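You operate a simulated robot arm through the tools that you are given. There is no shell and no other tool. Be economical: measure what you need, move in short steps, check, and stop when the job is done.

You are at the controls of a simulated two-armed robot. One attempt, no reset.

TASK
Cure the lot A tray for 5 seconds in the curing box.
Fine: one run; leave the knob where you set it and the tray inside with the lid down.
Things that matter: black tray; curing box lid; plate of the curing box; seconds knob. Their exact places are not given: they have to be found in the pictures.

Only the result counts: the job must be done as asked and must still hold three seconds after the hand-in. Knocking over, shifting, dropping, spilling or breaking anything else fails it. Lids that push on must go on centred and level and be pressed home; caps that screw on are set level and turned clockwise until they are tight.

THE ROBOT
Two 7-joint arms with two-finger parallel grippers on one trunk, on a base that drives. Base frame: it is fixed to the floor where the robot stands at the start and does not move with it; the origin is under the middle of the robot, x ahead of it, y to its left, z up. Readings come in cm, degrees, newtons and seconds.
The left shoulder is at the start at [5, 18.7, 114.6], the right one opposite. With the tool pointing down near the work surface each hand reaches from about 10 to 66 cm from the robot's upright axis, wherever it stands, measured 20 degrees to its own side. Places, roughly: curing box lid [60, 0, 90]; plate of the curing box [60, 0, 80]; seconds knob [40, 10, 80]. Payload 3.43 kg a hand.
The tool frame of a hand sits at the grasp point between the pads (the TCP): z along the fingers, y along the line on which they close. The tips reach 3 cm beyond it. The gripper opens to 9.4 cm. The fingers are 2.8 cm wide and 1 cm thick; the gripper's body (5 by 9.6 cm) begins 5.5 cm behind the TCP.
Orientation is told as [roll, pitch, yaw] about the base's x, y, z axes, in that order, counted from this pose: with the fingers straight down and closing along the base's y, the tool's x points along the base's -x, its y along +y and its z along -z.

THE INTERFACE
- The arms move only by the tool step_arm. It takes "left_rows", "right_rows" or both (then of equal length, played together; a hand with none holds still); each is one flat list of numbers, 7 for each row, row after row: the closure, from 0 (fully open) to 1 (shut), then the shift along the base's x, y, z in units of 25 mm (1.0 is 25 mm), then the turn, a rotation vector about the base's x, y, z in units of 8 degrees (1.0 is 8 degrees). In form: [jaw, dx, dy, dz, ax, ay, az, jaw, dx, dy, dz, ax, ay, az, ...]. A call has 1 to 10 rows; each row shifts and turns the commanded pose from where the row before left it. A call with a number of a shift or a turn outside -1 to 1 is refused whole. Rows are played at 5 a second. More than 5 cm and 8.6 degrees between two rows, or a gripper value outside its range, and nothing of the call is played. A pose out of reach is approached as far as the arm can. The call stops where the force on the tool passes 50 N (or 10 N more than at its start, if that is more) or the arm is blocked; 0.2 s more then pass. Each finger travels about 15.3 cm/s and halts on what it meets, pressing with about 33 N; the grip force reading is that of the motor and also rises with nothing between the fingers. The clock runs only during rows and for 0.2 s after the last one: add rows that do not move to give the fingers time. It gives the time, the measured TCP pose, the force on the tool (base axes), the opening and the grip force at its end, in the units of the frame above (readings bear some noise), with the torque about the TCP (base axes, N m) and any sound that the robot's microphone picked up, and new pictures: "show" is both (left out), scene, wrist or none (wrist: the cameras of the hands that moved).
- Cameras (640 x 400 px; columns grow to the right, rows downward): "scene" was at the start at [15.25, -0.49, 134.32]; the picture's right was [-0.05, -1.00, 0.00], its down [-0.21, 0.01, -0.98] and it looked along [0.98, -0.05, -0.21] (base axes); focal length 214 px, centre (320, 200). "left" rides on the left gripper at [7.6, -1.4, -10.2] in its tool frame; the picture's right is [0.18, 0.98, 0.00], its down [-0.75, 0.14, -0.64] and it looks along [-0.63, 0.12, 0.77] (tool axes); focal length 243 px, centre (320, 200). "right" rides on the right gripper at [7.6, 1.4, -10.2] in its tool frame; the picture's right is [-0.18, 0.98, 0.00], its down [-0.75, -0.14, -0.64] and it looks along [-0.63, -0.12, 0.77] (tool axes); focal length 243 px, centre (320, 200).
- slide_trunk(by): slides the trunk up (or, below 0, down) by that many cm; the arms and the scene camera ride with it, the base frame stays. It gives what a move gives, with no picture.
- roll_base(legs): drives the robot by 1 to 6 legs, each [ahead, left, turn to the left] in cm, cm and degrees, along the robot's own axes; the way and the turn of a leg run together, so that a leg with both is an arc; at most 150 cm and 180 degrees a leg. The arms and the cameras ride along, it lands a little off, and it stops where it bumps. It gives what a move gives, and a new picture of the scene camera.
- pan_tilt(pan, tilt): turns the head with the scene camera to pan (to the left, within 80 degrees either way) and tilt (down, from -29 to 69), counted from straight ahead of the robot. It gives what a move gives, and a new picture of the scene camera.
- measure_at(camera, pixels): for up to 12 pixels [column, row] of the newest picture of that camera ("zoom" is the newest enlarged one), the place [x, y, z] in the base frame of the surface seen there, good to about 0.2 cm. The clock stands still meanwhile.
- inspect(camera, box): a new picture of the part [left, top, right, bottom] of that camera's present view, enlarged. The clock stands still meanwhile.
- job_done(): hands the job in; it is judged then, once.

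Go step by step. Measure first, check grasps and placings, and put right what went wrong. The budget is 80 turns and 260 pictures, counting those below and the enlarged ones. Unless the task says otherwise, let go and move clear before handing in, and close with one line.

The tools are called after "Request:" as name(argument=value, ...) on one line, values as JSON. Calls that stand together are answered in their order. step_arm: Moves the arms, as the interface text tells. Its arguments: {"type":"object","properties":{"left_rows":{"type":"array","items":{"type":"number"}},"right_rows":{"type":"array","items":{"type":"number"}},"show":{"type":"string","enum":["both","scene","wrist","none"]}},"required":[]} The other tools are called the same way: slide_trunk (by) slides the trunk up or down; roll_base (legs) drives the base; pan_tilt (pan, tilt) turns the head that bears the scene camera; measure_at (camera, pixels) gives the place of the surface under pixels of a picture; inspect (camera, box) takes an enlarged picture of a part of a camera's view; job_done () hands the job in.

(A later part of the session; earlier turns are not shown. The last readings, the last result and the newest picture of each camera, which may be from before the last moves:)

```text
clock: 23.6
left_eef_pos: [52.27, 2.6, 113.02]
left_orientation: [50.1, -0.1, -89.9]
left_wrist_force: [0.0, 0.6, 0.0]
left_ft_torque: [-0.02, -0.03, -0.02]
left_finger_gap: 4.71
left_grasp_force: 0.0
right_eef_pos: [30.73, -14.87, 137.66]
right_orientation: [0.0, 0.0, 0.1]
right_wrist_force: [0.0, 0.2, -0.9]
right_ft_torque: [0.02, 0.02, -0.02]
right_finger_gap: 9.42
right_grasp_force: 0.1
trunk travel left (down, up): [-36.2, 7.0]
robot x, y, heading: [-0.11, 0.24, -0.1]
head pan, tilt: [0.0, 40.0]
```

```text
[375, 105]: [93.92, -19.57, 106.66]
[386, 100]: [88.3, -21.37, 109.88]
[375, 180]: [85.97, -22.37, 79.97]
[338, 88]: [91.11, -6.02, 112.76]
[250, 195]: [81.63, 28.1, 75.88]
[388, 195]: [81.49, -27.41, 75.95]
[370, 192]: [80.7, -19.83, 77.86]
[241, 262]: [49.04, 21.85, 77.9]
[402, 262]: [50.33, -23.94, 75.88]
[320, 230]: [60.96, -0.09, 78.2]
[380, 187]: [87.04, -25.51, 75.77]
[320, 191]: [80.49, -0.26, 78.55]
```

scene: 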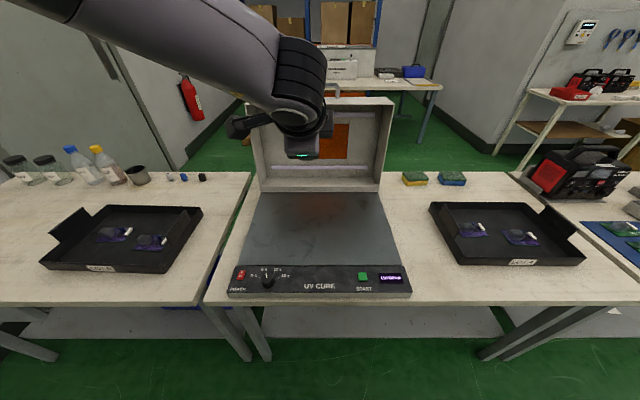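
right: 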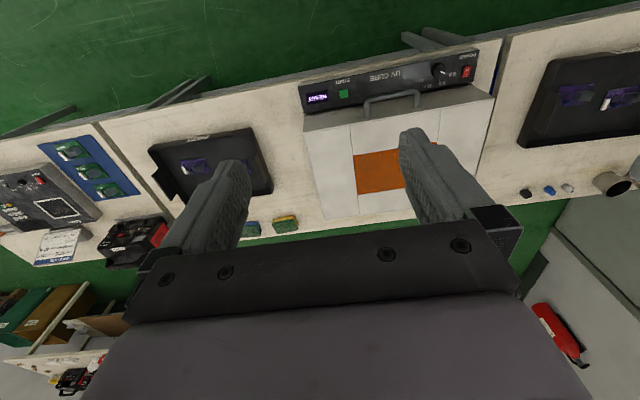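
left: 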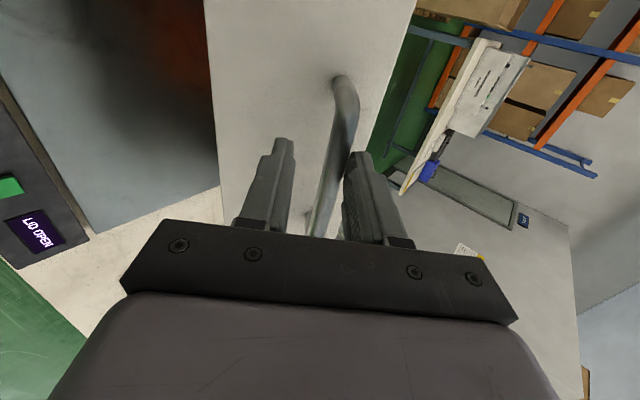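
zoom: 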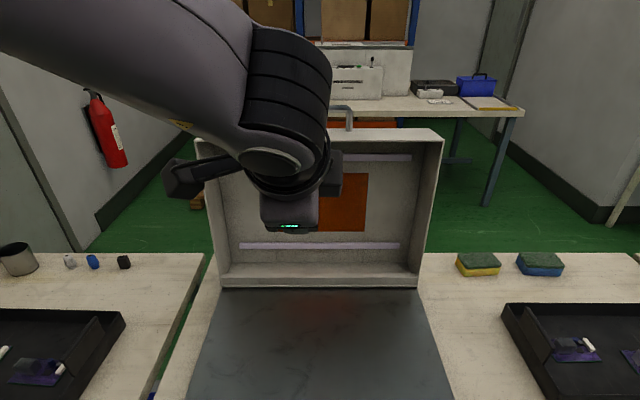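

The lid rests open past vertical with its edge at (88, 110), and the plate runs x 48.5–80, y ±21, z 78.2. The plate centre is about (64, 0). I'll return the left hand to pointing straight down at its own side.

Request:
step_arm(left_rows=[0.57, -0.4, 0.2, 0.2, 0, 0.893, 0, 0.57, -0.4, 0.2, 0.2, 0, 0.893, 0, 0.57, -0.4, 0.2, 0, 0, 0.893, 0, 0.57, -0.4, 0.2, 0, 0, 0.893, 0, 0.57, -0.4, 0.2, 0, 0, 0.893, 0, 0.57, 0, 0.2, 0, 0, 0.893, 0, 0.57, 0, 0.2, 0, 0, 0.893, 0], show="none")

Request:
step_arm(left_rows=[0.57, 0, 0.3, 0, 0, 0, 1, 0.57, 0, 0.5, 0, 0, 0, 1, 0.57, 0, 0.5, 0, 0, 0, 1, 0.57, 0, 0.5, 0, 0, 0, 1, 0.57, 0, 0.5, 0, 0, 0, 1, 0.57, 0, 0.5, 0, 0, 0, 1, 0.57, 0, 0.5, 0, 0, 0, 1, 0.57, 0, 0.5, 0, 0, 0, 1, 0.57, 0, 0.3, 0, 0, 0, 1, 0.57, 0, 0, 0, 0, 0, 1], show="none")

Request:
step_arm(left_rows=[0.57, 0, 0, 0, 0, 0, 1, 0.57, 0, 0, 0, 0, 0, 0.25, 0.57, 0, 0, 0, 0, 0, 0], show="scene")

```text
clock: 25.2
left_eef_pos: [52.34, 2.69, 112.97]
left_orientation: [50.1, -0.2, -89.9]
left_wrist_force: [-0.4, 0.0, 0.8]
left_ft_torque: [-0.03, 0.02, 0.0]
left_finger_gap: 4.06
left_grasp_force: 0.0
left hand out of reach, approached as far as the arm can: row 1, 2, 3, 4, 5, 6, 7
right_eef_pos: [30.73, -15.11, 137.57]
right_orientation: [0.1, 0.0, -0.1]
right_wrist_force: [-0.4, -0.3, -0.3]
right_ft_torque: [-0.02, 0.02, -0.01]
right_finger_gap: 9.4
right_grasp_force: 0.0
trunk travel left (down, up): [-36.2, 7.0]
robot x, y, heading: [-0.16, 0.27, 0.1]
head pan, tilt: [0.0, 40.0]
```

```text
clock: 27.4
left_eef_pos: [52.28, 12.95, 112.92]
left_orientation: [50.0, 0.0, -9.7]
left_wrist_force: [0.3, 0.4, 0.4]
left_ft_torque: [0.0, 0.0, -0.02]
left_finger_gap: 4.04
left_grasp_force: 0.0
right_eef_pos: [30.67, -15.1, 137.62]
right_orientation: [0.1, 0.0, 0.0]
right_wrist_force: [-0.3, -1.0, -0.3]
right_ft_torque: [0.0, 0.0, -0.01]
right_finger_gap: 9.41
right_grasp_force: 0.0
trunk travel left (down, up): [-36.2, 7.0]
robot x, y, heading: [-0.1, 0.21, 0.2]
head pan, tilt: [0.0, 40.0]
```

```text
clock: 28.2
left_eef_pos: [52.39, 12.85, 112.97]
left_orientation: [50.1, -0.1, 0.2]
left_wrist_force: [0.5, 0.4, -0.4]
left_ft_torque: [0.04, 0.0, 0.01]
left_finger_gap: 4.03
left_grasp_force: 0.1
right_eef_pos: [30.52, -14.97, 137.67]
right_orientation: [0.1, 0.0, 0.0]
right_wrist_force: [1.3, -0.9, 0.7]
right_ft_torque: [-0.03, 0.04, 0.03]
right_finger_gap: 9.42
right_grasp_force: 0.0
trunk travel left (down, up): [-36.2, 7.0]
robot x, y, heading: [0.25, 0.03, -0.2]
head pan, tilt: [0.0, 40.0]
```

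scene: 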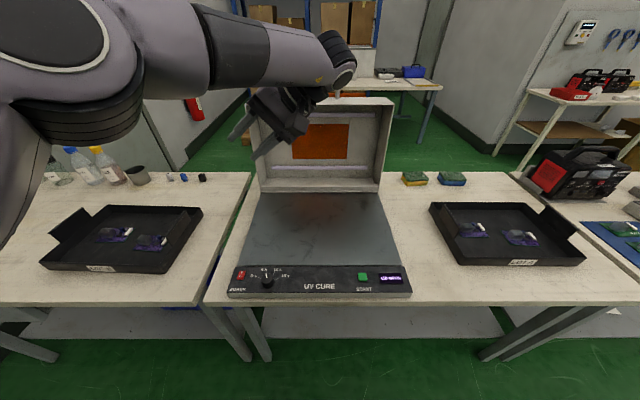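

The first rotation was skipped for reach and only the yaw played, so roll 50° remains. I'll undo it now.

Request:
step_arm(left_rows=[0.57, -0.3, 0.2, 0, -0.893, 0, 0, 0.57, -0.3, 0.2, 0, -0.893, 0, 0, 0.57, -0.3, 0.2, 0, -0.893, 0, 0, 0.57, -0.3, 0.2, 0, -0.893, 0, 0, 0.57, -0.3, 0.2, 0, -0.893, 0, 0, 0.57, 0, 0.2, 0, -0.893, 0, 0, 0.57, 0, 0.26, 0, -0.893, 0, 0, 0.57, 0, 0, 0, 0, 0, 0], show="none")

Request:
roll_base(legs=[[0, -56.5, 0]])

```text
clock: 30.0
left_eef_pos: [48.62, 16.42, 112.91]
left_orientation: [0.0, 0.0, 0.2]
left_wrist_force: [0.0, -0.3, 0.3]
left_ft_torque: [0.04, 0.04, 0.02]
left_finger_gap: 4.04
left_grasp_force: 0.0
right_eef_pos: [30.56, -15.0, 137.61]
right_orientation: [0.1, 0.0, 0.0]
right_wrist_force: [-0.2, -0.7, 0.2]
right_ft_torque: [0.02, 0.0, 0.01]
right_finger_gap: 9.4
right_grasp_force: 0.0
trunk travel left (down, up): [-36.2, 7.0]
robot x, y, heading: [-0.04, -0.19, -0.4]
head pan, tilt: [0.0, 40.0]
```

```text
clock: 33.2
left_eef_pos: [48.52, -39.58, 112.91]
left_orientation: [0.1, 0.0, 0.4]
left_wrist_force: [-0.1, -0.5, -0.1]
left_ft_torque: [0.0, 0.02, -0.02]
left_finger_gap: 4.04
left_grasp_force: 0.1
right_eef_pos: [30.65, -71.2, 137.66]
right_orientation: [0.0, 0.0, 0.3]
right_wrist_force: [1.7, 0.3, -0.3]
right_ft_torque: [0.0, -0.01, 0.01]
right_finger_gap: 9.42
right_grasp_force: 0.2
trunk travel left (down, up): [-36.2, 7.0]
robot x, y, heading: [0.22, -56.17, 0.3]
head pan, tilt: [0.0, 40.0]
```

scene: 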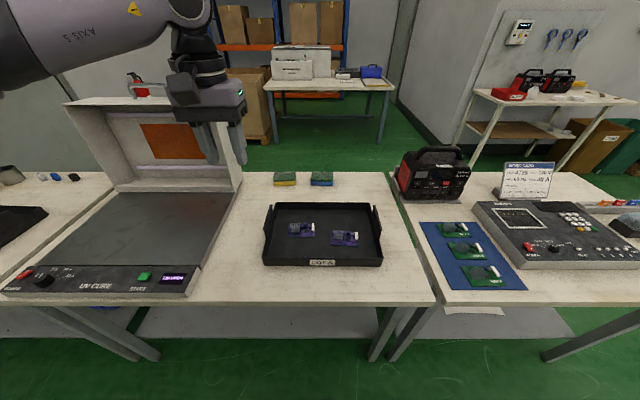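

I'm in front of tray A. I'll drive ahead 6 cm for comfortable reach.

Request:
roll_base(legs=[[6, 0, 0]])

Request:
inspect(camera="scene", box=[250, 190, 400, 284])

Request:
inspect(camera="scene", box=[480, 150, 580, 215])

```text
clock: 34.2
left_eef_pos: [54.71, -39.59, 112.97]
left_orientation: [0.0, 0.1, 0.4]
left_wrist_force: [-0.3, -0.9, 0.0]
left_ft_torque: [0.0, 0.03, -0.01]
left_finger_gap: 4.03
left_grasp_force: 0.0
right_eef_pos: [36.91, -71.13, 137.37]
right_orientation: [0.1, -0.1, 0.2]
right_wrist_force: [1.0, 0.1, -0.2]
right_ft_torque: [0.0, 0.07, -0.02]
right_finger_gap: 9.39
right_grasp_force: 0.1
trunk travel left (down, up): [-36.2, 7.0]
robot x, y, heading: [6.32, -56.76, 0.1]
head pan, tilt: [0.0, 40.0]
```

scene: 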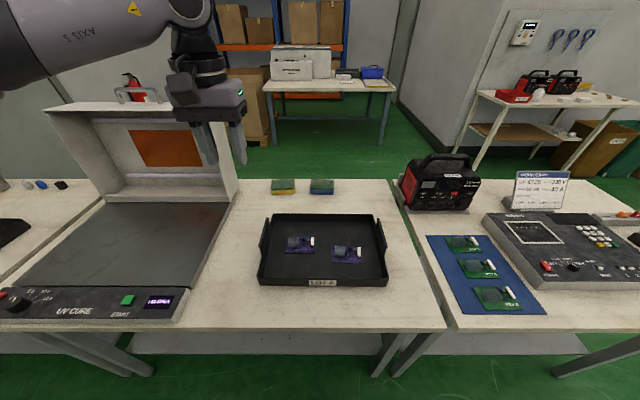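

```text
4.26 times, centred on (325, 237) of scene
```

zoom: 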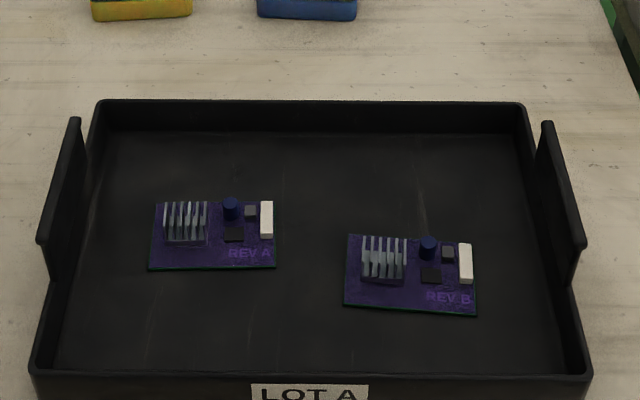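

```text
6.15 times, centred on (530, 182) of scene
```

zoom: 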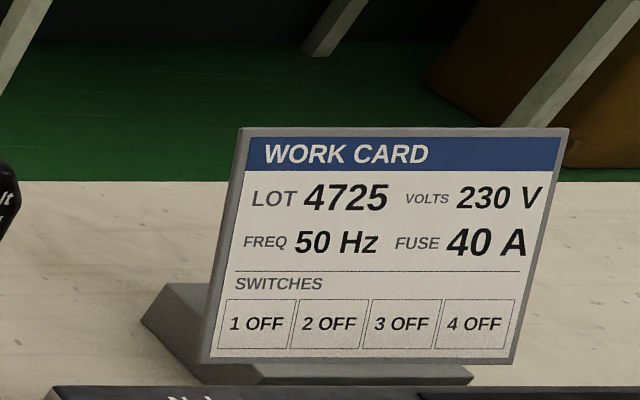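

I'll measure the two tab tops in this view.

Request:
inspect(camera="scene", box=[250, 190, 400, 284])

Request:
measure_at(camera="zoom", pixels=[[75, 122], [58, 180], [45, 240], [66, 180], [54, 180], [547, 125], [564, 180], [580, 240], [558, 180], [570, 180], [52, 280], [575, 280]])

```text
4.26 times, centred on (325, 237) of scene
```

zoom: 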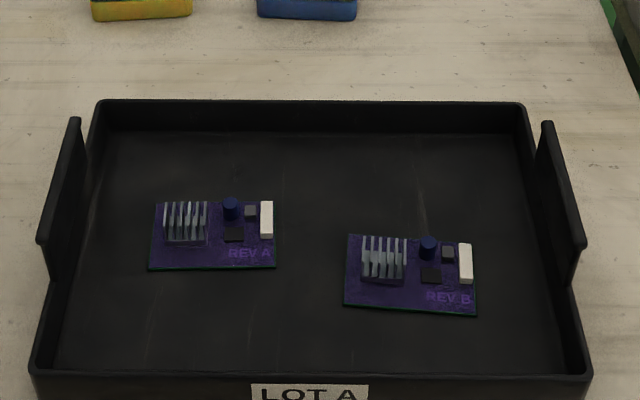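

```text
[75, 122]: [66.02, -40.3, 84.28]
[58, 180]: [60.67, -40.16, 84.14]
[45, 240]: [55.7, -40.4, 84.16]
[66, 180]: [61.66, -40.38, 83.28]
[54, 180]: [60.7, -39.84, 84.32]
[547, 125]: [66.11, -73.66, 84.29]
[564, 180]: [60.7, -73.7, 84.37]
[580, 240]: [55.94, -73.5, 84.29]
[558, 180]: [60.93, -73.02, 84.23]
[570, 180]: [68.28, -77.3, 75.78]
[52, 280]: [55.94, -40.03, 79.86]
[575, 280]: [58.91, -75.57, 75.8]
```

Tab tops are at (60.8, -40.1, 84.3) and (60.8, -73.5, 84.3). I'll bring both hands above them, jaws 4 cm open.

Request:
step_arm(left_rows=[0.57, 0.244, -0.02, 0, 0, 0, 0, 0.57, 0.244, -0.02, 0, 0, 0, 0, 0.57, 0.244, -0.02, 0, 0, 0, 0, 0.57, 0.244, -0.02, 0, 0, 0, 0, 0.57, 0.244, -0.02, 0, 0, 0, 0, 0.57, 0.244, -0.02, 0, 0, 0, 0, 0.57, 0.244, -0.02, 0, 0, 0, 0, 0.57, 0.244, -0.02, 0, 0, 0, 0, 0.57, 0.244, -0.02, 0, 0, 0, 0, 0.57, 0.244, -0.02, 0, 0, 0, 0], right_rows=[0.57, 0.478, -0.046, -0.948, 0, 0, 0, 0.57, 0.478, -0.046, -0.948, 0, 0, 0, 0.57, 0.478, -0.046, -0.948, 0, 0, 0, 0.57, 0.478, -0.046, -0.948, 0, 0, 0, 0.57, 0.478, -0.046, -0.948, 0, 0, 0, 0.57, 0.478, -0.046, -0.948, 0, 0, 0, 0.57, 0.478, -0.046, -0.948, 0, 0, 0, 0.57, 0.478, -0.046, -0.948, 0, 0, 0, 0.57, 0.478, -0.046, -0.948, 0, 0, 0, 0.57, 0.478, -0.046, -0.948, 0, 0, 0], show="none")

Request:
step_arm(left_rows=[0.57, 0, 0, -0.92, 0, 0, 0, 0.57, 0, 0, -0.92, 0, 0, 0, 0.57, 0, 0, -0.92, 0, 0, 0, 0.57, 0, 0, -0.92, 0, 0, 0, 0.57, 0, 0, -0.92, 0, 0, 0, 0.57, 0, 0, -0.92, 0, 0, 0, 0.57, 0, 0, -0.92, 0, 0, 0, 0.57, 0, 0, -0.92, 0, 0, 0, 0.57, 0, 0, -0.92, 0, 0, 0, 0.57, 0, 0, -0.92, 0, 0, 0], right_rows=[0.57, 0.478, -0.046, -0.948, 0, 0, 0, 0.57, 0.478, -0.046, -0.948, 0, 0, 0, 0.57, 0.478, -0.046, -0.948, 0, 0, 0, 0.57, 0.478, -0.046, -0.948, 0, 0, 0, 0.57, 0.478, -0.046, -0.948, 0, 0, 0, 0.57, 0.478, -0.046, -0.948, 0, 0, 0, 0.57, 0.478, -0.046, -0.948, 0, 0, 0, 0.57, 0.478, -0.046, -0.948, 0, 0, 0, 0.57, 0.478, -0.046, -0.948, 0, 0, 0, 0.57, 0.478, -0.046, -0.948, 0, 0, 0])

```text
clock: 36.4
left_eef_pos: [60.72, -39.99, 113.0]
left_orientation: [0.1, 0.0, 0.4]
left_wrist_force: [-0.4, 0.7, 0.7]
left_ft_torque: [0.01, -0.01, 0.01]
left_finger_gap: 4.07
left_grasp_force: 0.0
right_eef_pos: [48.75, -72.44, 113.85]
right_orientation: [0.1, -0.1, 0.2]
right_wrist_force: [-0.1, -0.8, 0.0]
right_ft_torque: [0.01, -0.02, 0.01]
right_finger_gap: 4.03
right_grasp_force: 0.0
trunk travel left (down, up): [-36.2, 7.0]
robot x, y, heading: [6.36, -56.33, 0.2]
head pan, tilt: [0.0, 40.0]
```

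```text
clock: 38.6
left_eef_pos: [60.71, -40.1, 89.89]
left_orientation: [0.1, 0.1, 0.4]
left_wrist_force: [0.0, 0.2, 0.5]
left_ft_torque: [0.0, -0.01, -0.01]
left_finger_gap: 4.05
left_grasp_force: 0.1
right_eef_pos: [60.65, -73.34, 90.15]
right_orientation: [0.0, 0.0, 0.3]
right_wrist_force: [-0.2, 0.0, 1.0]
right_ft_torque: [0.01, -0.03, 0.0]
right_finger_gap: 4.02
right_grasp_force: 0.0
trunk travel left (down, up): [-36.2, 7.0]
robot x, y, heading: [6.34, -55.92, 0.1]
head pan, tilt: [0.0, 40.0]
```

scene: 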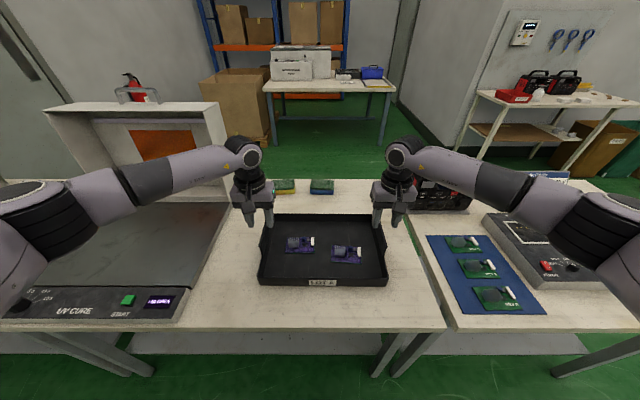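
right: 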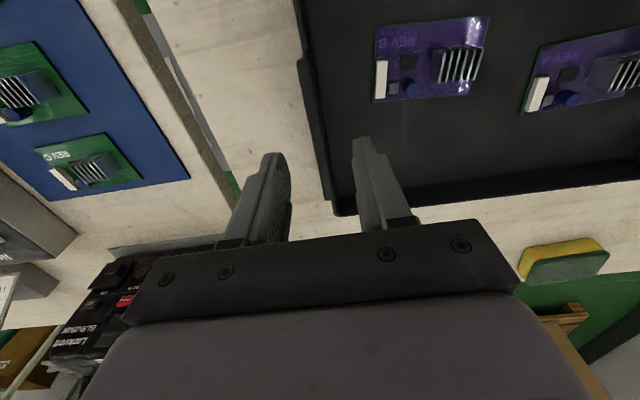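
left: 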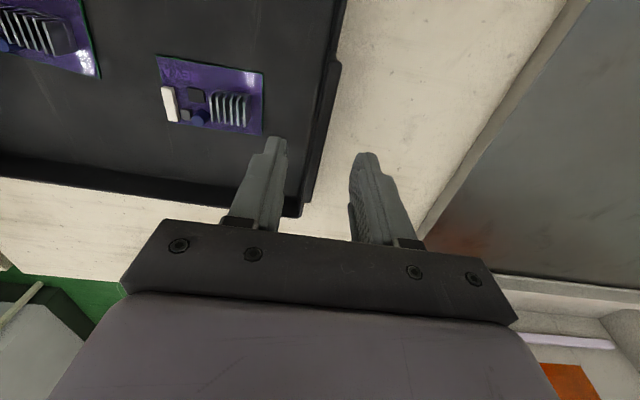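

Both hands straddle the tabs. I'll go down 7.5 cm and close.

Request:
step_arm(left_rows=[0.57, 0, 0, -0.75, 0, 0, 0, 0.57, 0, 0, -0.75, 0, 0, 0, 0.57, 0, 0, -0.75, 0, 0, 0, 0.57, 0, 0, -0.75, 0, 0, 0, 0.57, 0, 0, 0, 0, 0, 0, 0.8, 0, 0, 0, 0, 0, 0, 0.9, 0, 0, 0, 0, 0, 0, 1, 0, 0, 0, 0, 0, 0, 1, 0, 0, 0, 0, 0, 0], right_rows=[0.57, 0, 0, -0.8, 0, 0, 0, 0.57, 0, 0, -0.8, 0, 0, 0, 0.57, 0, 0, -0.75, 0, 0, 0, 0.57, 0, 0, -0.75, 0, 0, 0, 0.57, 0, 0, 0, 0, 0, 0, 0.8, 0, 0, 0, 0, 0, 0, 0.9, 0, 0, 0, 0, 0, 0, 1, 0, 0, 0, 0, 0, 0, 1, 0, 0, 0, 0, 0, 0])

```text
clock: 40.6
left_eef_pos: [60.62, -40.01, 82.27]
left_orientation: [0.2, 0.0, 0.4]
left_wrist_force: [-3.3, 6.7, 0.5]
left_ft_torque: [-0.16, -0.39, -0.69]
left_finger_gap: 1.33
left_grasp_force: 32.9
right_eef_pos: [60.55, -73.47, 82.27]
right_orientation: [-0.1, 0.0, 0.1]
right_wrist_force: [4.4, -5.7, 0.2]
right_ft_torque: [0.1, 0.19, -0.42]
right_finger_gap: 1.3
right_grasp_force: 33.0
trunk travel left (down, up): [-36.2, 7.0]
robot x, y, heading: [6.14, -55.97, 0.0]
head pan, tilt: [0.0, 40.0]
```

scene: 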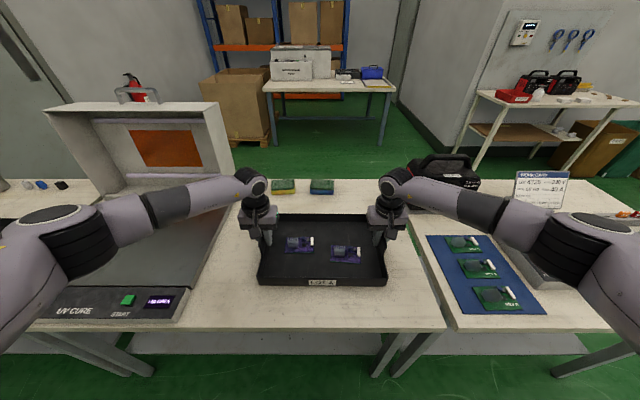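
right: 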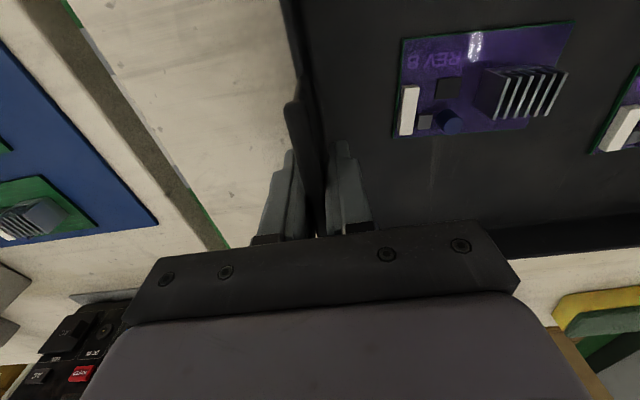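
left: 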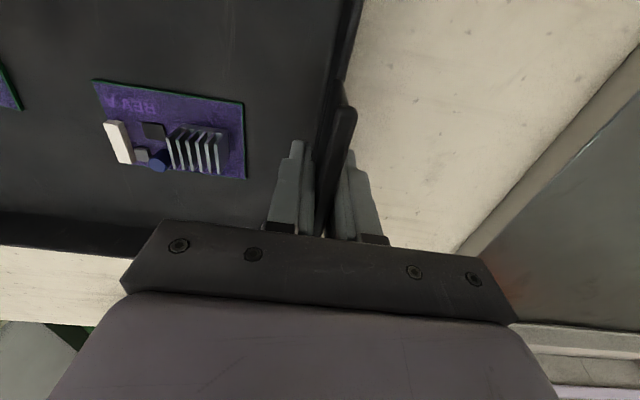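

Both grips are firm on the tabs. I'll lift 12 cm together.

Request:
step_arm(left_rows=[1, 0, 0, 0.2, 0, 0, 0, 1, 0, 0, 0.4, 0, 0, 0, 1, 0, 0, 0.6, 0, 0, 0, 1, 0, 0, 0.6, 0, 0, 0, 1, 0, 0, 0.6, 0, 0, 0, 1, 0, 0, 0.6, 0, 0, 0, 1, 0, 0, 0.6, 0, 0, 0, 1, 0, 0, 0.6, 0, 0, 0, 1, 0, 0, 0.4, 0, 0, 0, 1, 0, 0, 0.2, 0, 0, 0], right_rows=[1, 0, 0, 0.2, 0, 0, 0, 1, 0, 0, 0.4, 0, 0, 0, 1, 0, 0, 0.6, 0, 0, 0, 1, 0, 0, 0.6, 0, 0, 0, 1, 0, 0, 0.6, 0, 0, 0, 1, 0, 0, 0.6, 0, 0, 0, 1, 0, 0, 0.6, 0, 0, 0, 1, 0, 0, 0.6, 0, 0, 0, 1, 0, 0, 0.4, 0, 0, 0, 1, 0, 0, 0.2, 0, 0, 0], show="scene")

```text
clock: 42.8
left_eef_pos: [60.64, -40.04, 94.48]
left_orientation: [0.1, 0.1, 0.4]
left_wrist_force: [-3.0, 12.7, -2.0]
left_ft_torque: [-0.26, 0.07, -0.66]
left_finger_gap: 1.36
left_grasp_force: 33.0
right_eef_pos: [60.64, -73.45, 94.4]
right_orientation: [-0.1, 0.1, 0.2]
right_wrist_force: [3.8, -13.3, -2.8]
right_ft_torque: [0.22, -0.08, -0.39]
right_finger_gap: 1.32
right_grasp_force: 32.6
trunk travel left (down, up): [-36.2, 7.0]
robot x, y, heading: [6.11, -56.04, 0.1]
head pan, tilt: [0.0, 40.0]
```

scene: 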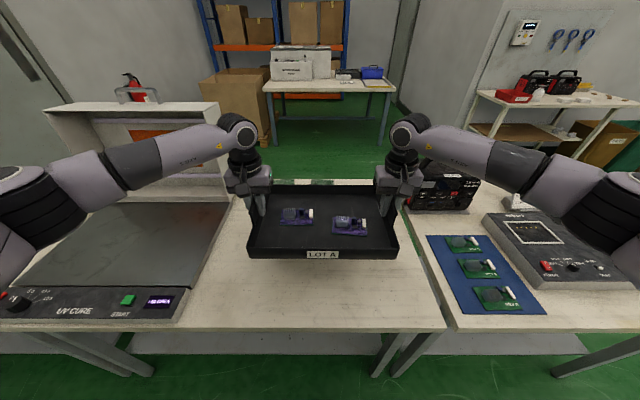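

The tray is level and clear of everything. I'll drive left 56.7 cm with it, then ahead 3 cm.

Request:
roll_base(legs=[[0, 28, 0], [0, 28.7, 0]])

```text
clock: 46.3
left_eef_pos: [60.47, 16.87, 94.3]
left_orientation: [0.1, -0.1, 0.5]
left_wrist_force: [-3.0, 16.4, -2.8]
left_ft_torque: [-0.33, -0.03, -0.59]
left_finger_gap: 1.31
left_grasp_force: 33.0
right_eef_pos: [60.44, -16.4, 94.53]
right_orientation: [-0.1, 0.0, 0.2]
right_wrist_force: [3.3, -16.9, -2.6]
right_ft_torque: [0.28, 0.03, -0.39]
right_finger_gap: 1.33
right_grasp_force: 32.7
trunk travel left (down, up): [-36.2, 7.0]
robot x, y, heading: [5.76, 0.87, 0.4]
head pan, tilt: [0.0, 40.0]
```

scene: 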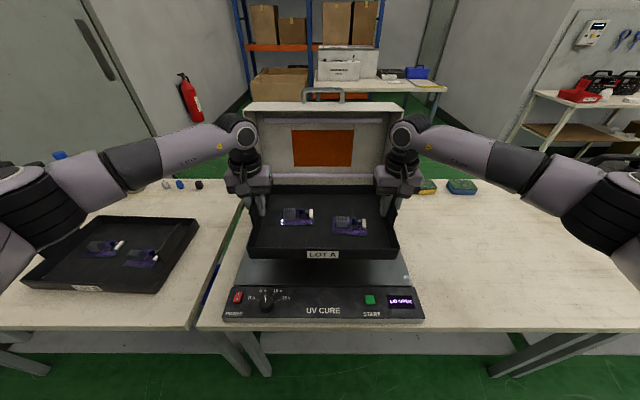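

The tray is centred at (60.45, 0.2) over the box. I'll shift it 3.5 cm ahead and lower it to just above the plate.

Request:
step_arm(left_rows=[1, 0.2, 0, 0, 0, 0, 0, 1, 0.4, 0, 0, 0, 0, 0, 1, 0.4, 0, 0, 0, 0, 0, 1, 0.4, 0, -0.3, 0, 0, 0, 1, 0, 0, -0.6, 0, 0, 0, 1, 0, 0, -0.7, 0, 0, 0, 1, 0, 0, -0.7, 0, 0, 0, 1, 0, 0, -0.7, 0, 0, 0, 1, 0, 0, -0.4, 0, 0, 0, 1, 0, 0, 0, 0, 0, 0], right_rows=[1, 0.2, 0, 0, 0, 0, 0, 1, 0.4, 0, 0, 0, 0, 0, 1, 0.4, 0, 0, 0, 0, 0, 1, 0.4, 0, -0.3, 0, 0, 0, 1, 0, 0, -0.6, 0, 0, 0, 1, 0, 0, -0.7, 0, 0, 0, 1, 0, 0, -0.7, 0, 0, 0, 1, 0, 0, -0.7, 0, 0, 0, 1, 0, 0, -0.4, 0, 0, 0, 1, 0, 0, 0, 0, 0, 0], show="scene")

```text
clock: 48.5
left_eef_pos: [63.93, 17.01, 85.76]
left_orientation: [0.2, 0.1, 0.6]
left_wrist_force: [-2.9, 3.4, -2.7]
left_ft_torque: [-0.09, 0.1, -0.61]
left_finger_gap: 1.3
left_grasp_force: 32.9
right_eef_pos: [63.96, -16.44, 85.9]
right_orientation: [-0.1, 0.1, 0.2]
right_wrist_force: [2.8, -3.2, -3.0]
right_ft_torque: [0.09, -0.1, -0.3]
right_finger_gap: 1.3
right_grasp_force: 33.6
trunk travel left (down, up): [-36.2, 7.0]
robot x, y, heading: [5.84, 0.95, 0.5]
head pan, tilt: [0.0, 40.0]
```

scene: 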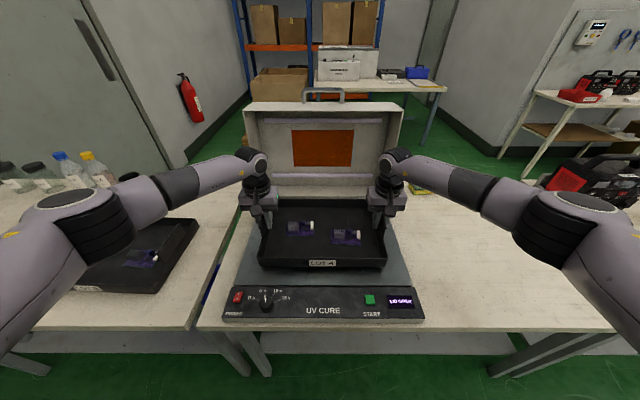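

The tray is about 1 cm above the plate and well inside it. I'll set it down gently.

Request:
step_arm(left_rows=[1, 0, 0, -0.15, 0, 0, 0, 1, 0, 0, -0.15, 0, 0, 0, 1, 0, 0, -0.12, 0, 0, 0, 1, 0, 0, 0, 0, 0, 0], right_rows=[1, 0, 0, -0.15, 0, 0, 0, 1, 0, 0, -0.15, 0, 0, 0, 1, 0, 0, -0.12, 0, 0, 0, 1, 0, 0, 0, 0, 0, 0], show="scene")

Request:
inspect(camera="scene", box=[220, 190, 430, 320])

```text
clock: 49.5
left_eef_pos: [63.99, 16.89, 84.69]
left_orientation: [0.1, 0.0, 0.5]
left_wrist_force: [-1.9, 4.5, -3.1]
left_ft_torque: [-0.11, 0.04, -0.6]
left_finger_gap: 1.33
left_grasp_force: 32.7
right_eef_pos: [64.0, -16.58, 84.76]
right_orientation: [-0.1, -0.1, 0.2]
right_wrist_force: [3.3, -4.4, -2.5]
right_ft_torque: [0.07, -0.03, -0.31]
right_finger_gap: 1.3
right_grasp_force: 33.0
trunk travel left (down, up): [-36.2, 7.0]
robot x, y, heading: [5.98, 0.77, 0.5]
head pan, tilt: [0.0, 40.0]
```

scene: 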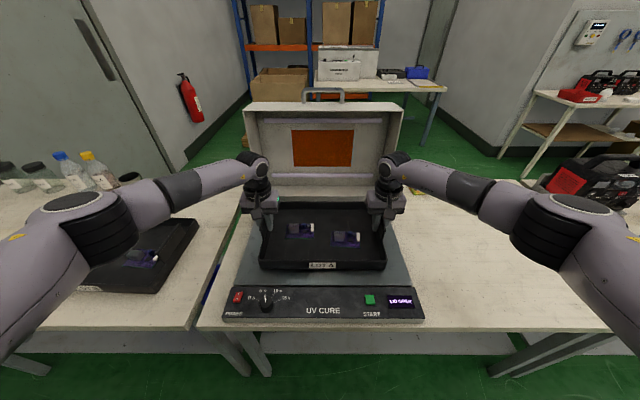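

```text
3.05 times, centred on (325, 255) of scene
```

zoom: 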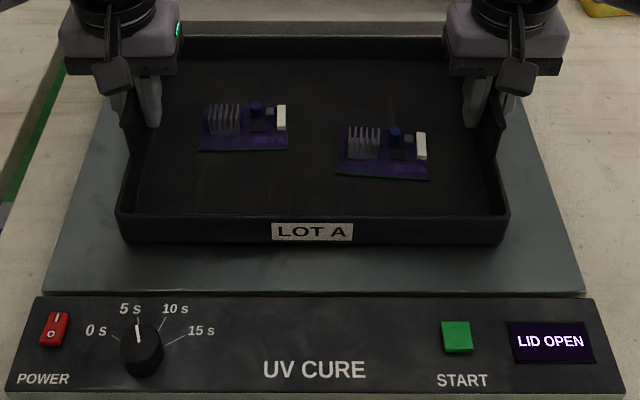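

The hands still carry the tray's weight (about -3 N each). I'll lower it a bit more.

Request:
step_arm(left_rows=[1, 0, 0, -0.06, 0, 0, 0, 1, 0, 0, -0.04, 0, 0, 0, 1, 0, 0, 0, 0, 0, 0], right_rows=[1, 0, 0, -0.07, 0, 0, 0, 1, 0, 0, -0.05, 0, 0, 0, 1, 0, 0, 0, 0, 0, 0], show="none")

```text
clock: 50.3
left_eef_pos: [63.92, 16.82, 84.59]
left_orientation: [0.1, 0.0, 0.5]
left_wrist_force: [-1.0, 5.6, 0.9]
left_ft_torque: [-0.11, 0.32, -0.56]
left_finger_gap: 1.33
left_grasp_force: 33.6
right_eef_pos: [63.98, -16.46, 84.49]
right_orientation: [-0.2, 0.0, 0.2]
right_wrist_force: [4.0, -5.0, 2.9]
right_ft_torque: [0.05, 0.44, -0.29]
right_finger_gap: 1.32
right_grasp_force: 33.2
trunk travel left (down, up): [-36.2, 7.0]
robot x, y, heading: [5.78, 0.64, 0.4]
head pan, tilt: [0.0, 40.0]
```

The plate is now carrying the tray. I'll open the jaws and rise clear.

Request:
step_arm(left_rows=[0.75, 0, 0, 0, 0, 0, 0, 0.57, 0, 0, 0, 0, 0, 0, 0.57, 0, 0, 0.3, 0, 0, 0, 0.57, 0, 0, 0.8, 0, 0, 0, 0.57, 0, 0, 1, 0, 0, 0, 0.57, 0, 0, 1, 0, 0, 0, 0.57, 0, 0, 1, 0, 0, 0, 0.57, -0.5, 0, 1, 0, 0, 0, 0.57, -1, 0, 1, 0, 0, 0, 0.57, -1, 0, 1, 0, 0, 0], right_rows=[0.75, 0, 0, 0, 0, 0, 0, 0.57, 0, 0, 0, 0, 0, 0, 0.57, 0, 0, 0.3, 0, 0, 0, 0.57, 0, 0, 0.8, 0, 0, 0, 0.57, 0, 0, 1, 0, 0, 0, 0.57, 0, 0, 1, 0, 0, 0, 0.57, 0, 0, 1, 0, 0, 0, 0.57, -0.5, 0, 1, 0, 0, 0, 0.57, -1, 0, 1, 0, 0, 0, 0.57, -1, 0, 1, 0, 0, 0], show="scene")

Request:
inspect(camera="scene", box=[200, 80, 440, 320])

```text
clock: 52.5
left_eef_pos: [57.64, 17.07, 102.43]
left_orientation: [0.2, 0.0, 0.5]
left_wrist_force: [0.1, -0.8, 0.6]
left_ft_torque: [0.05, -0.02, 0.0]
left_finger_gap: 4.04
left_grasp_force: 0.2
right_eef_pos: [57.48, -16.56, 102.36]
right_orientation: [0.0, 0.0, 0.3]
right_wrist_force: [0.4, 0.5, -0.4]
right_ft_torque: [-0.01, 0.05, -0.03]
right_finger_gap: 4.02
right_grasp_force: 0.0
trunk travel left (down, up): [-36.2, 7.0]
robot x, y, heading: [5.76, 0.69, 0.5]
head pan, tilt: [0.0, 40.0]
```

scene: 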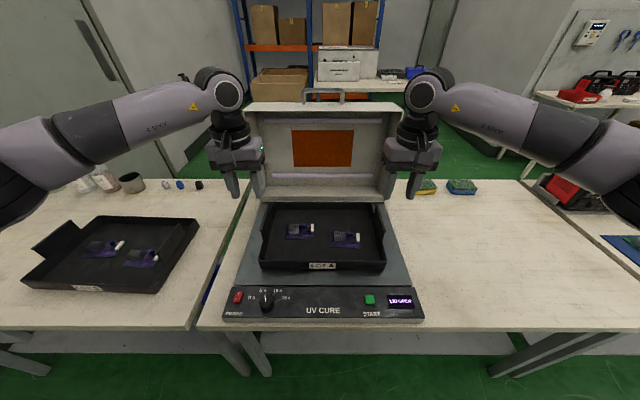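

```text
1.67 times, centred on (320, 200) of scene
```

zoom: 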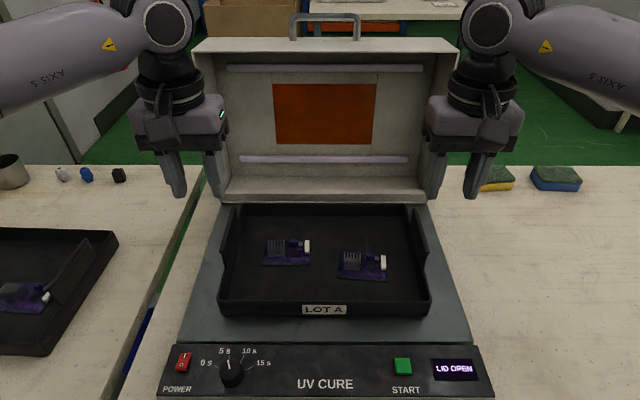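

The tray sits level and centred in the box, and both hands are clear. To close the lid I have to reach its handle, now at about (91, ±5, 113), so I'll check how far the base can go ahead.

Request:
pan_tilt(pan=0, tilt=69)

Request:
measure_at(camera="scene", pixels=[[320, 140], [320, 180], [320, 250], [320, 310], [320, 335], [100, 140], [540, 140], [20, 160], [620, 160]])

```text
clock: 53.5
left_eef_pos: [57.62, 16.85, 102.26]
left_orientation: [0.0, 0.0, 0.4]
left_wrist_force: [-0.3, 1.3, -0.3]
left_ft_torque: [0.04, 0.03, 0.0]
left_finger_gap: 4.03
left_grasp_force: 0.1
right_eef_pos: [57.67, -16.44, 102.26]
right_orientation: [0.1, 0.0, 0.2]
right_wrist_force: [0.1, -0.6, -0.2]
right_ft_torque: [-0.02, 0.03, 0.0]
right_finger_gap: 4.04
right_grasp_force: 0.1
trunk travel left (down, up): [-36.2, 7.0]
robot x, y, heading: [5.52, 0.79, 0.5]
head pan, tilt: [0.0, 68.8]
```

scene: 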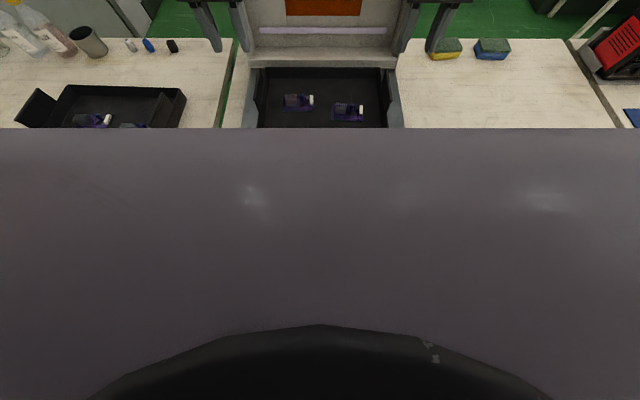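

```text
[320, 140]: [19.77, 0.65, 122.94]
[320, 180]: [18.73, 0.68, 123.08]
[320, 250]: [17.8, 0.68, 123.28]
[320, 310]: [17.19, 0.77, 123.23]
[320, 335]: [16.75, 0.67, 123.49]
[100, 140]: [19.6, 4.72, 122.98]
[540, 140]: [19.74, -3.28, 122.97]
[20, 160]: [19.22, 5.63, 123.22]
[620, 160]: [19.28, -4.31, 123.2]
```

The torso blocks the view of the base, so I'll find the limit by careful driving. First I'll shift the robot 14 cm right so the left shoulder lines up with the handle, then yaw the left hand at a safe height.

Request:
roll_base(legs=[[0, -14, 0]])

Request:
step_arm(left_rows=[0.66, -0.4, 0, 0.5, 0, 0, -1, 0.66, -0.4, 0, 0.5, 0, 0, -1, 0.66, -0.4, 0, 0.5, 0, 0, -1, 0.66, -0.4, 0, 0.5, 0, 0, -1, 0.66, -0.4, 0, 0.5, 0, 0, -1, 0.66, -0.4, 0, 0.5, 0, 0, -1, 0.66, -0.4, 0, 0.5, 0, 0, -1, 0.66, -0.4, 0, 0.5, 0, 0, -1, 0.66, -0.4, 0, 0.3, 0, 0, -1, 0.66, -0.4, 0, 0, 0, 0, -1], show="none")

Request:
step_arm(left_rows=[0.66, 0, 0, 0, 0, 0, -1, 0.66, 0, 0, 0, 0, -0.95, -0.28, 0.66, 0, 0, 0, 0, -1, 0, 0.66, 0, 0, 0, 0, -1, 0, 0.66, 0, 0, 0, 0, -1, 0, 0.66, 0, 0, 0, 0, -1, 0, 0.66, 0, 0, 0, 0, -1, 0, 0.66, 0, 0, 0, 0, -1, 0, 0.66, 0, 0, 0, 0, -1, 0], show="wrist")

```text
clock: 54.8
left_eef_pos: [57.66, 2.83, 102.36]
left_orientation: [0.2, 0.0, 0.4]
left_wrist_force: [0.0, -0.2, 1.0]
left_ft_torque: [-0.01, -0.03, -0.03]
left_finger_gap: 4.04
left_grasp_force: 0.2
right_eef_pos: [57.72, -30.51, 102.32]
right_orientation: [0.1, 0.0, 0.2]
right_wrist_force: [0.3, 0.2, -0.5]
right_ft_torque: [0.01, -0.04, -0.01]
right_finger_gap: 4.05
right_grasp_force: 0.1
trunk travel left (down, up): [-36.2, 7.0]
robot x, y, heading: [5.97, -13.47, 0.0]
head pan, tilt: [0.0, 68.8]
```

scene: 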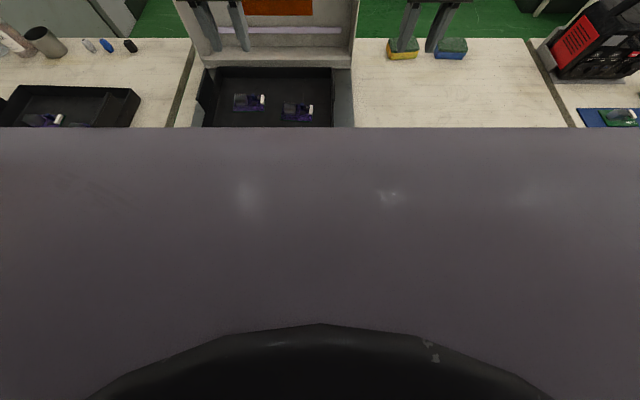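

```text
clock: 57.0
left_eef_pos: [40.56, -0.69, 112.02]
left_orientation: [0.1, 0.0, -79.5]
left_wrist_force: [0.2, 0.0, -0.1]
left_ft_torque: [-0.01, -0.04, -0.03]
left_finger_gap: 3.21
left_grasp_force: 0.0
left hand out of reach, approached as far as the arm can: row 8, 9, 10
right_eef_pos: [57.56, -30.5, 102.29]
right_orientation: [-0.1, 0.0, 0.2]
right_wrist_force: [-0.5, -0.1, 0.4]
right_ft_torque: [0.01, -0.03, 0.02]
right_finger_gap: 4.02
right_grasp_force: 0.1
trunk travel left (down, up): [-36.2, 7.0]
robot x, y, heading: [6.03, -13.47, 0.2]
head pan, tilt: [0.0, 68.8]
```

```text
clock: 59.0
left_eef_pos: [40.58, -4.92, 113.52]
left_orientation: [63.6, -0.8, -88.6]
left_wrist_force: [0.8, -0.7, 0.8]
left_ft_torque: [-0.02, -0.01, 0.03]
left_finger_gap: 3.19
left_grasp_force: 0.0
left hand out of reach, approached as far as the arm can: row 1, 7, 8, 9
right_eef_pos: [57.56, -30.52, 102.34]
right_orientation: [0.1, 0.0, 0.0]
right_wrist_force: [0.7, 0.6, -0.2]
right_ft_torque: [0.02, -0.01, 0.02]
right_finger_gap: 4.02
right_grasp_force: 0.1
trunk travel left (down, up): [-36.2, 7.0]
robot x, y, heading: [5.94, -13.39, -0.0]
head pan, tilt: [0.0, 68.8]
```

left: 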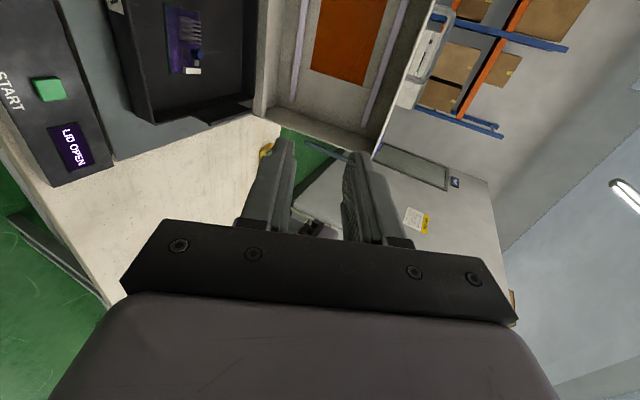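

The hand points forward, 26° below level, with the camera looking into the open lid. I'll advance, shift left to y≈2, and finish levelling.

Request:
step_arm(left_rows=[0.66, 0.9, 0.28, 0, 0, 0, 0, 0.66, 0.9, 0.28, 0, 0, 0, 0, 0.66, 0.9, 0.28, 0, 0, 0, 0, 0.66, 0.9, 0.28, 0, 0, -0.5, 0, 0.66, 0.9, 0.28, 0, 0, -0.5, 0, 0.66, 0.9, 0.28, 0, 0, -0.5, 0, 0.66, 0.9, 0.28, 0.1, 0, -0.5, 0, 0.66, 0.9, 0.28, 0.1, 0, -0.5, 0, 0.66, 0.9, 0.28, 0.1, 0, -0.5, 0, 0.66, 0.5, 0.28, 0, 0, -0.3, 0], show="wrist")

Request:
pan_tilt(pan=15, tilt=25)

```text
clock: 61.2
left_eef_pos: [61.42, 1.55, 114.21]
left_orientation: [90.0, -0.2, -89.8]
left_wrist_force: [-0.2, 0.6, 0.7]
left_ft_torque: [-0.05, 0.03, 0.0]
left_finger_gap: 3.21
left_grasp_force: 0.0
left hand out of reach, approached as far as the arm can: row 10
right_eef_pos: [57.65, -30.37, 102.35]
right_orientation: [-0.1, 0.0, 0.3]
right_wrist_force: [0.1, -0.5, 0.4]
right_ft_torque: [0.0, -0.01, -0.01]
right_finger_gap: 4.02
right_grasp_force: 0.0
trunk travel left (down, up): [-36.2, 7.0]
robot x, y, heading: [6.05, -13.03, 0.4]
head pan, tilt: [0.0, 68.8]
```

left: 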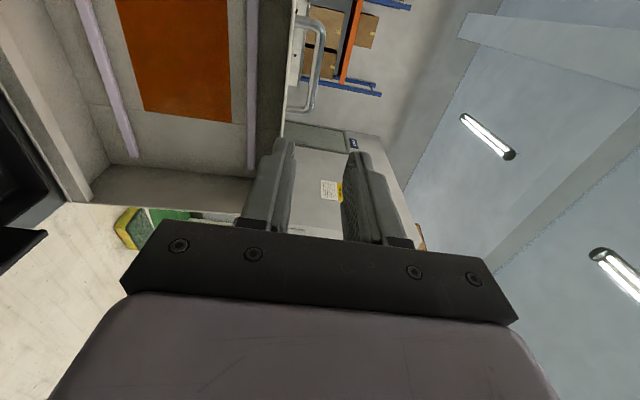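

```text
clock: 62.3
left_eef_pos: [61.38, 1.38, 114.26]
left_orientation: [89.9, -0.3, -89.9]
left_wrist_force: [0.1, -0.5, -0.3]
left_ft_torque: [0.0, -0.02, -0.02]
left_finger_gap: 3.19
left_grasp_force: 0.0
right_eef_pos: [57.63, -30.47, 102.38]
right_orientation: [0.0, -0.1, 0.2]
right_wrist_force: [0.2, 0.1, 0.2]
right_ft_torque: [-0.01, -0.02, 0.0]
right_finger_gap: 4.02
right_grasp_force: 0.1
trunk travel left (down, up): [-36.2, 7.0]
robot x, y, heading: [5.78, -13.22, 0.5]
head pan, tilt: [15.0, 25.0]
```

scene: 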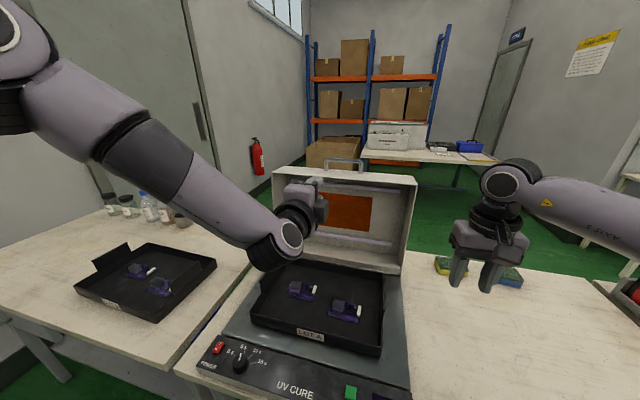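

The hand is level, pointing at the lid top, with the handle visible at left-camera pixel (315,60). I'll test how far it reaches forward from here.

Request:
step_arm(left_rows=[0.66, 0.6, 0, 0, 0, 0, 0, 0.66, 0.6, 0, 0, 0, 0, 0, 0.66, 0.6, 0, 0, 0, 0, 0, 0.66, 0.6, 0, 0, 0, 0, 0], show="none")

```text
clock: 63.3
left_eef_pos: [67.36, 0.8, 114.69]
left_orientation: [89.7, -0.3, -89.7]
left_wrist_force: [1.0, -0.8, 0.1]
left_ft_torque: [0.02, 0.0, -0.01]
left_finger_gap: 3.19
left_grasp_force: 0.0
left hand out of reach, approached as far as the arm can: row 2, 4
right_eef_pos: [57.64, -30.54, 102.29]
right_orientation: [0.0, 0.0, 0.2]
right_wrist_force: [-0.6, -0.5, 1.3]
right_ft_torque: [0.01, 0.0, 0.0]
right_finger_gap: 4.05
right_grasp_force: 0.1
trunk travel left (down, up): [-36.2, 7.0]
robot x, y, heading: [5.97, -13.26, 0.0]
head pan, tilt: [15.0, 25.0]
```

It still advances. I'll measure the bar and the lid's upper wall from the hand camera.

Request:
inspect(camera="left", box=[230, 0, 390, 200])

Request:
inspect(camera="left", box=[200, 0, 420, 160])

```text
2.00 times, centred on (310, 100) of left
```

zoom: 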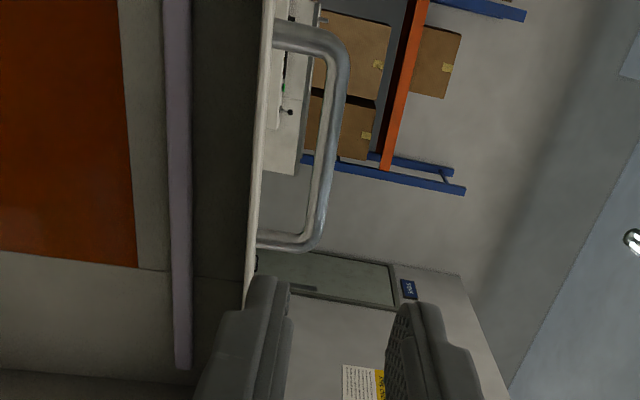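

```text
2.50 times, centred on (310, 80) of left
```

zoom: 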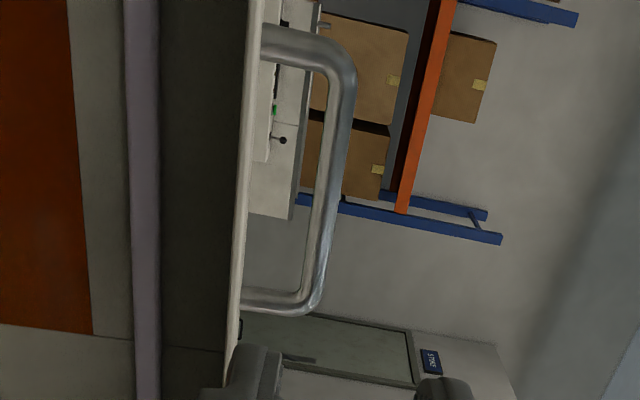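

Request:
measure_at(camera="zoom", pixels=[[333, 180], [343, 100], [322, 250], [270, 300], [285, 40], [240, 150], [248, 100], [225, 300], [265, 290]])

```text
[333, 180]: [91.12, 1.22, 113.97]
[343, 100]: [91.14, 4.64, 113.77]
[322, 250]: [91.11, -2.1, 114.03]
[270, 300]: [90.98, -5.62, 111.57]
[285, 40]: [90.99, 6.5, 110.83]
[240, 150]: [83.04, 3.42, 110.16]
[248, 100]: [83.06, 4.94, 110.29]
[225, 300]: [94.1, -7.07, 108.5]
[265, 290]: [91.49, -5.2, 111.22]
```

The bar centre is about (91.8, y, 113.8), and the wall rim is at (83, 110.2). I need the base closer, so I'll drive ahead 10 cm and watch for a bump.

Request:
roll_base(legs=[[5, 0, 0], [5, 0, 0]])

```text
clock: 64.9
left_eef_pos: [77.13, 0.89, 114.66]
left_orientation: [89.8, -0.2, -89.9]
left_wrist_force: [0.7, -0.4, 0.5]
left_ft_torque: [0.03, -0.01, -0.02]
left_finger_gap: 3.18
left_grasp_force: 0.1
right_eef_pos: [67.49, -30.47, 102.17]
right_orientation: [0.0, 0.0, 0.3]
right_wrist_force: [0.3, 0.5, -0.2]
right_ft_torque: [-0.01, -0.04, 0.0]
right_finger_gap: 4.06
right_grasp_force: 0.0
trunk travel left (down, up): [-36.2, 7.0]
robot x, y, heading: [15.2, -13.23, 0.2]
head pan, tilt: [15.0, 25.0]
stopped in leg 2: the robot was blocked; the commanded pose is now the measured one
```

scene: 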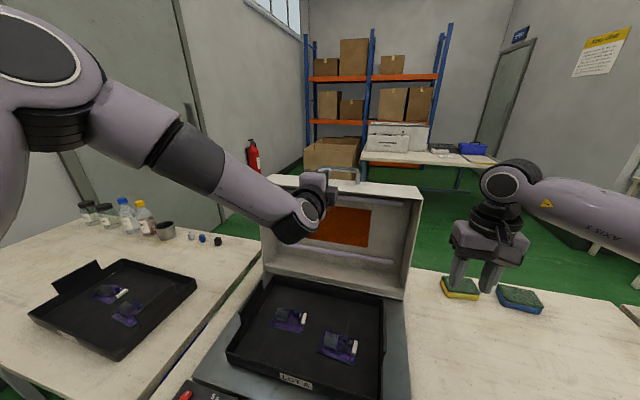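

The base was blocked at x=15.2, but it stopped cleanly. I'll pitch the hand 15° down and move to a standoff 10 cm short of the bar.

Request:
step_arm(left_rows=[0.66, 0, 0, 0.4, 0, 0.6, 0, 0.66, 0.54, 0, 0.38, 0, 0.6, 0, 0.66, 0.55, 0, 0, 0, 0.675, 0, 0.66, 0.55, 0, 0, 0, 0, 0, 0.66, 0, 0, 0, 0, 0, 0], show="wrist")

Request:
inspect(camera="left", box=[220, 60, 420, 240])

```text
clock: 66.1
left_eef_pos: [81.33, 0.95, 116.63]
left_orientation: [74.9, -0.1, -89.8]
left_wrist_force: [-0.6, -0.1, -1.4]
left_ft_torque: [0.0, 0.01, -0.01]
left_finger_gap: 3.21
left_grasp_force: 0.0
right_eef_pos: [67.6, -30.55, 102.18]
right_orientation: [0.0, 0.0, 0.1]
right_wrist_force: [-0.7, 0.9, -0.2]
right_ft_torque: [-0.03, 0.04, -0.01]
right_finger_gap: 4.05
right_grasp_force: 0.1
trunk travel left (down, up): [-36.2, 7.0]
robot x, y, heading: [15.46, -13.25, 0.3]
head pan, tilt: [15.0, 25.0]
```

left: 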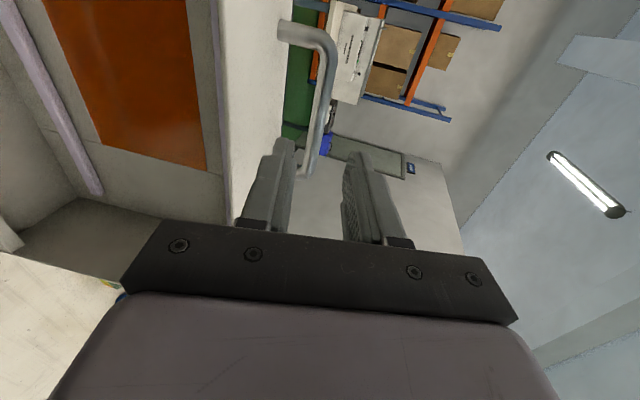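

```text
2.22 times, centred on (320, 150) of left
```

zoom: 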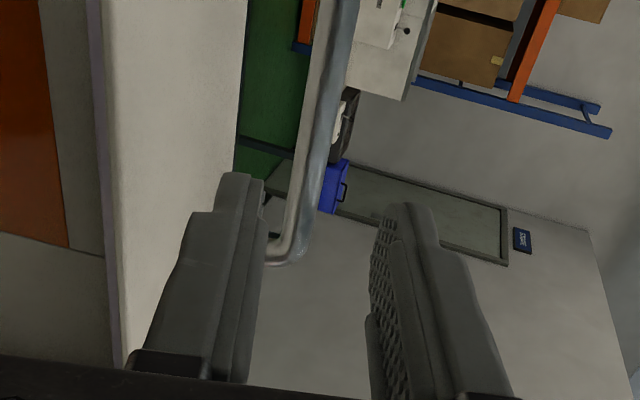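

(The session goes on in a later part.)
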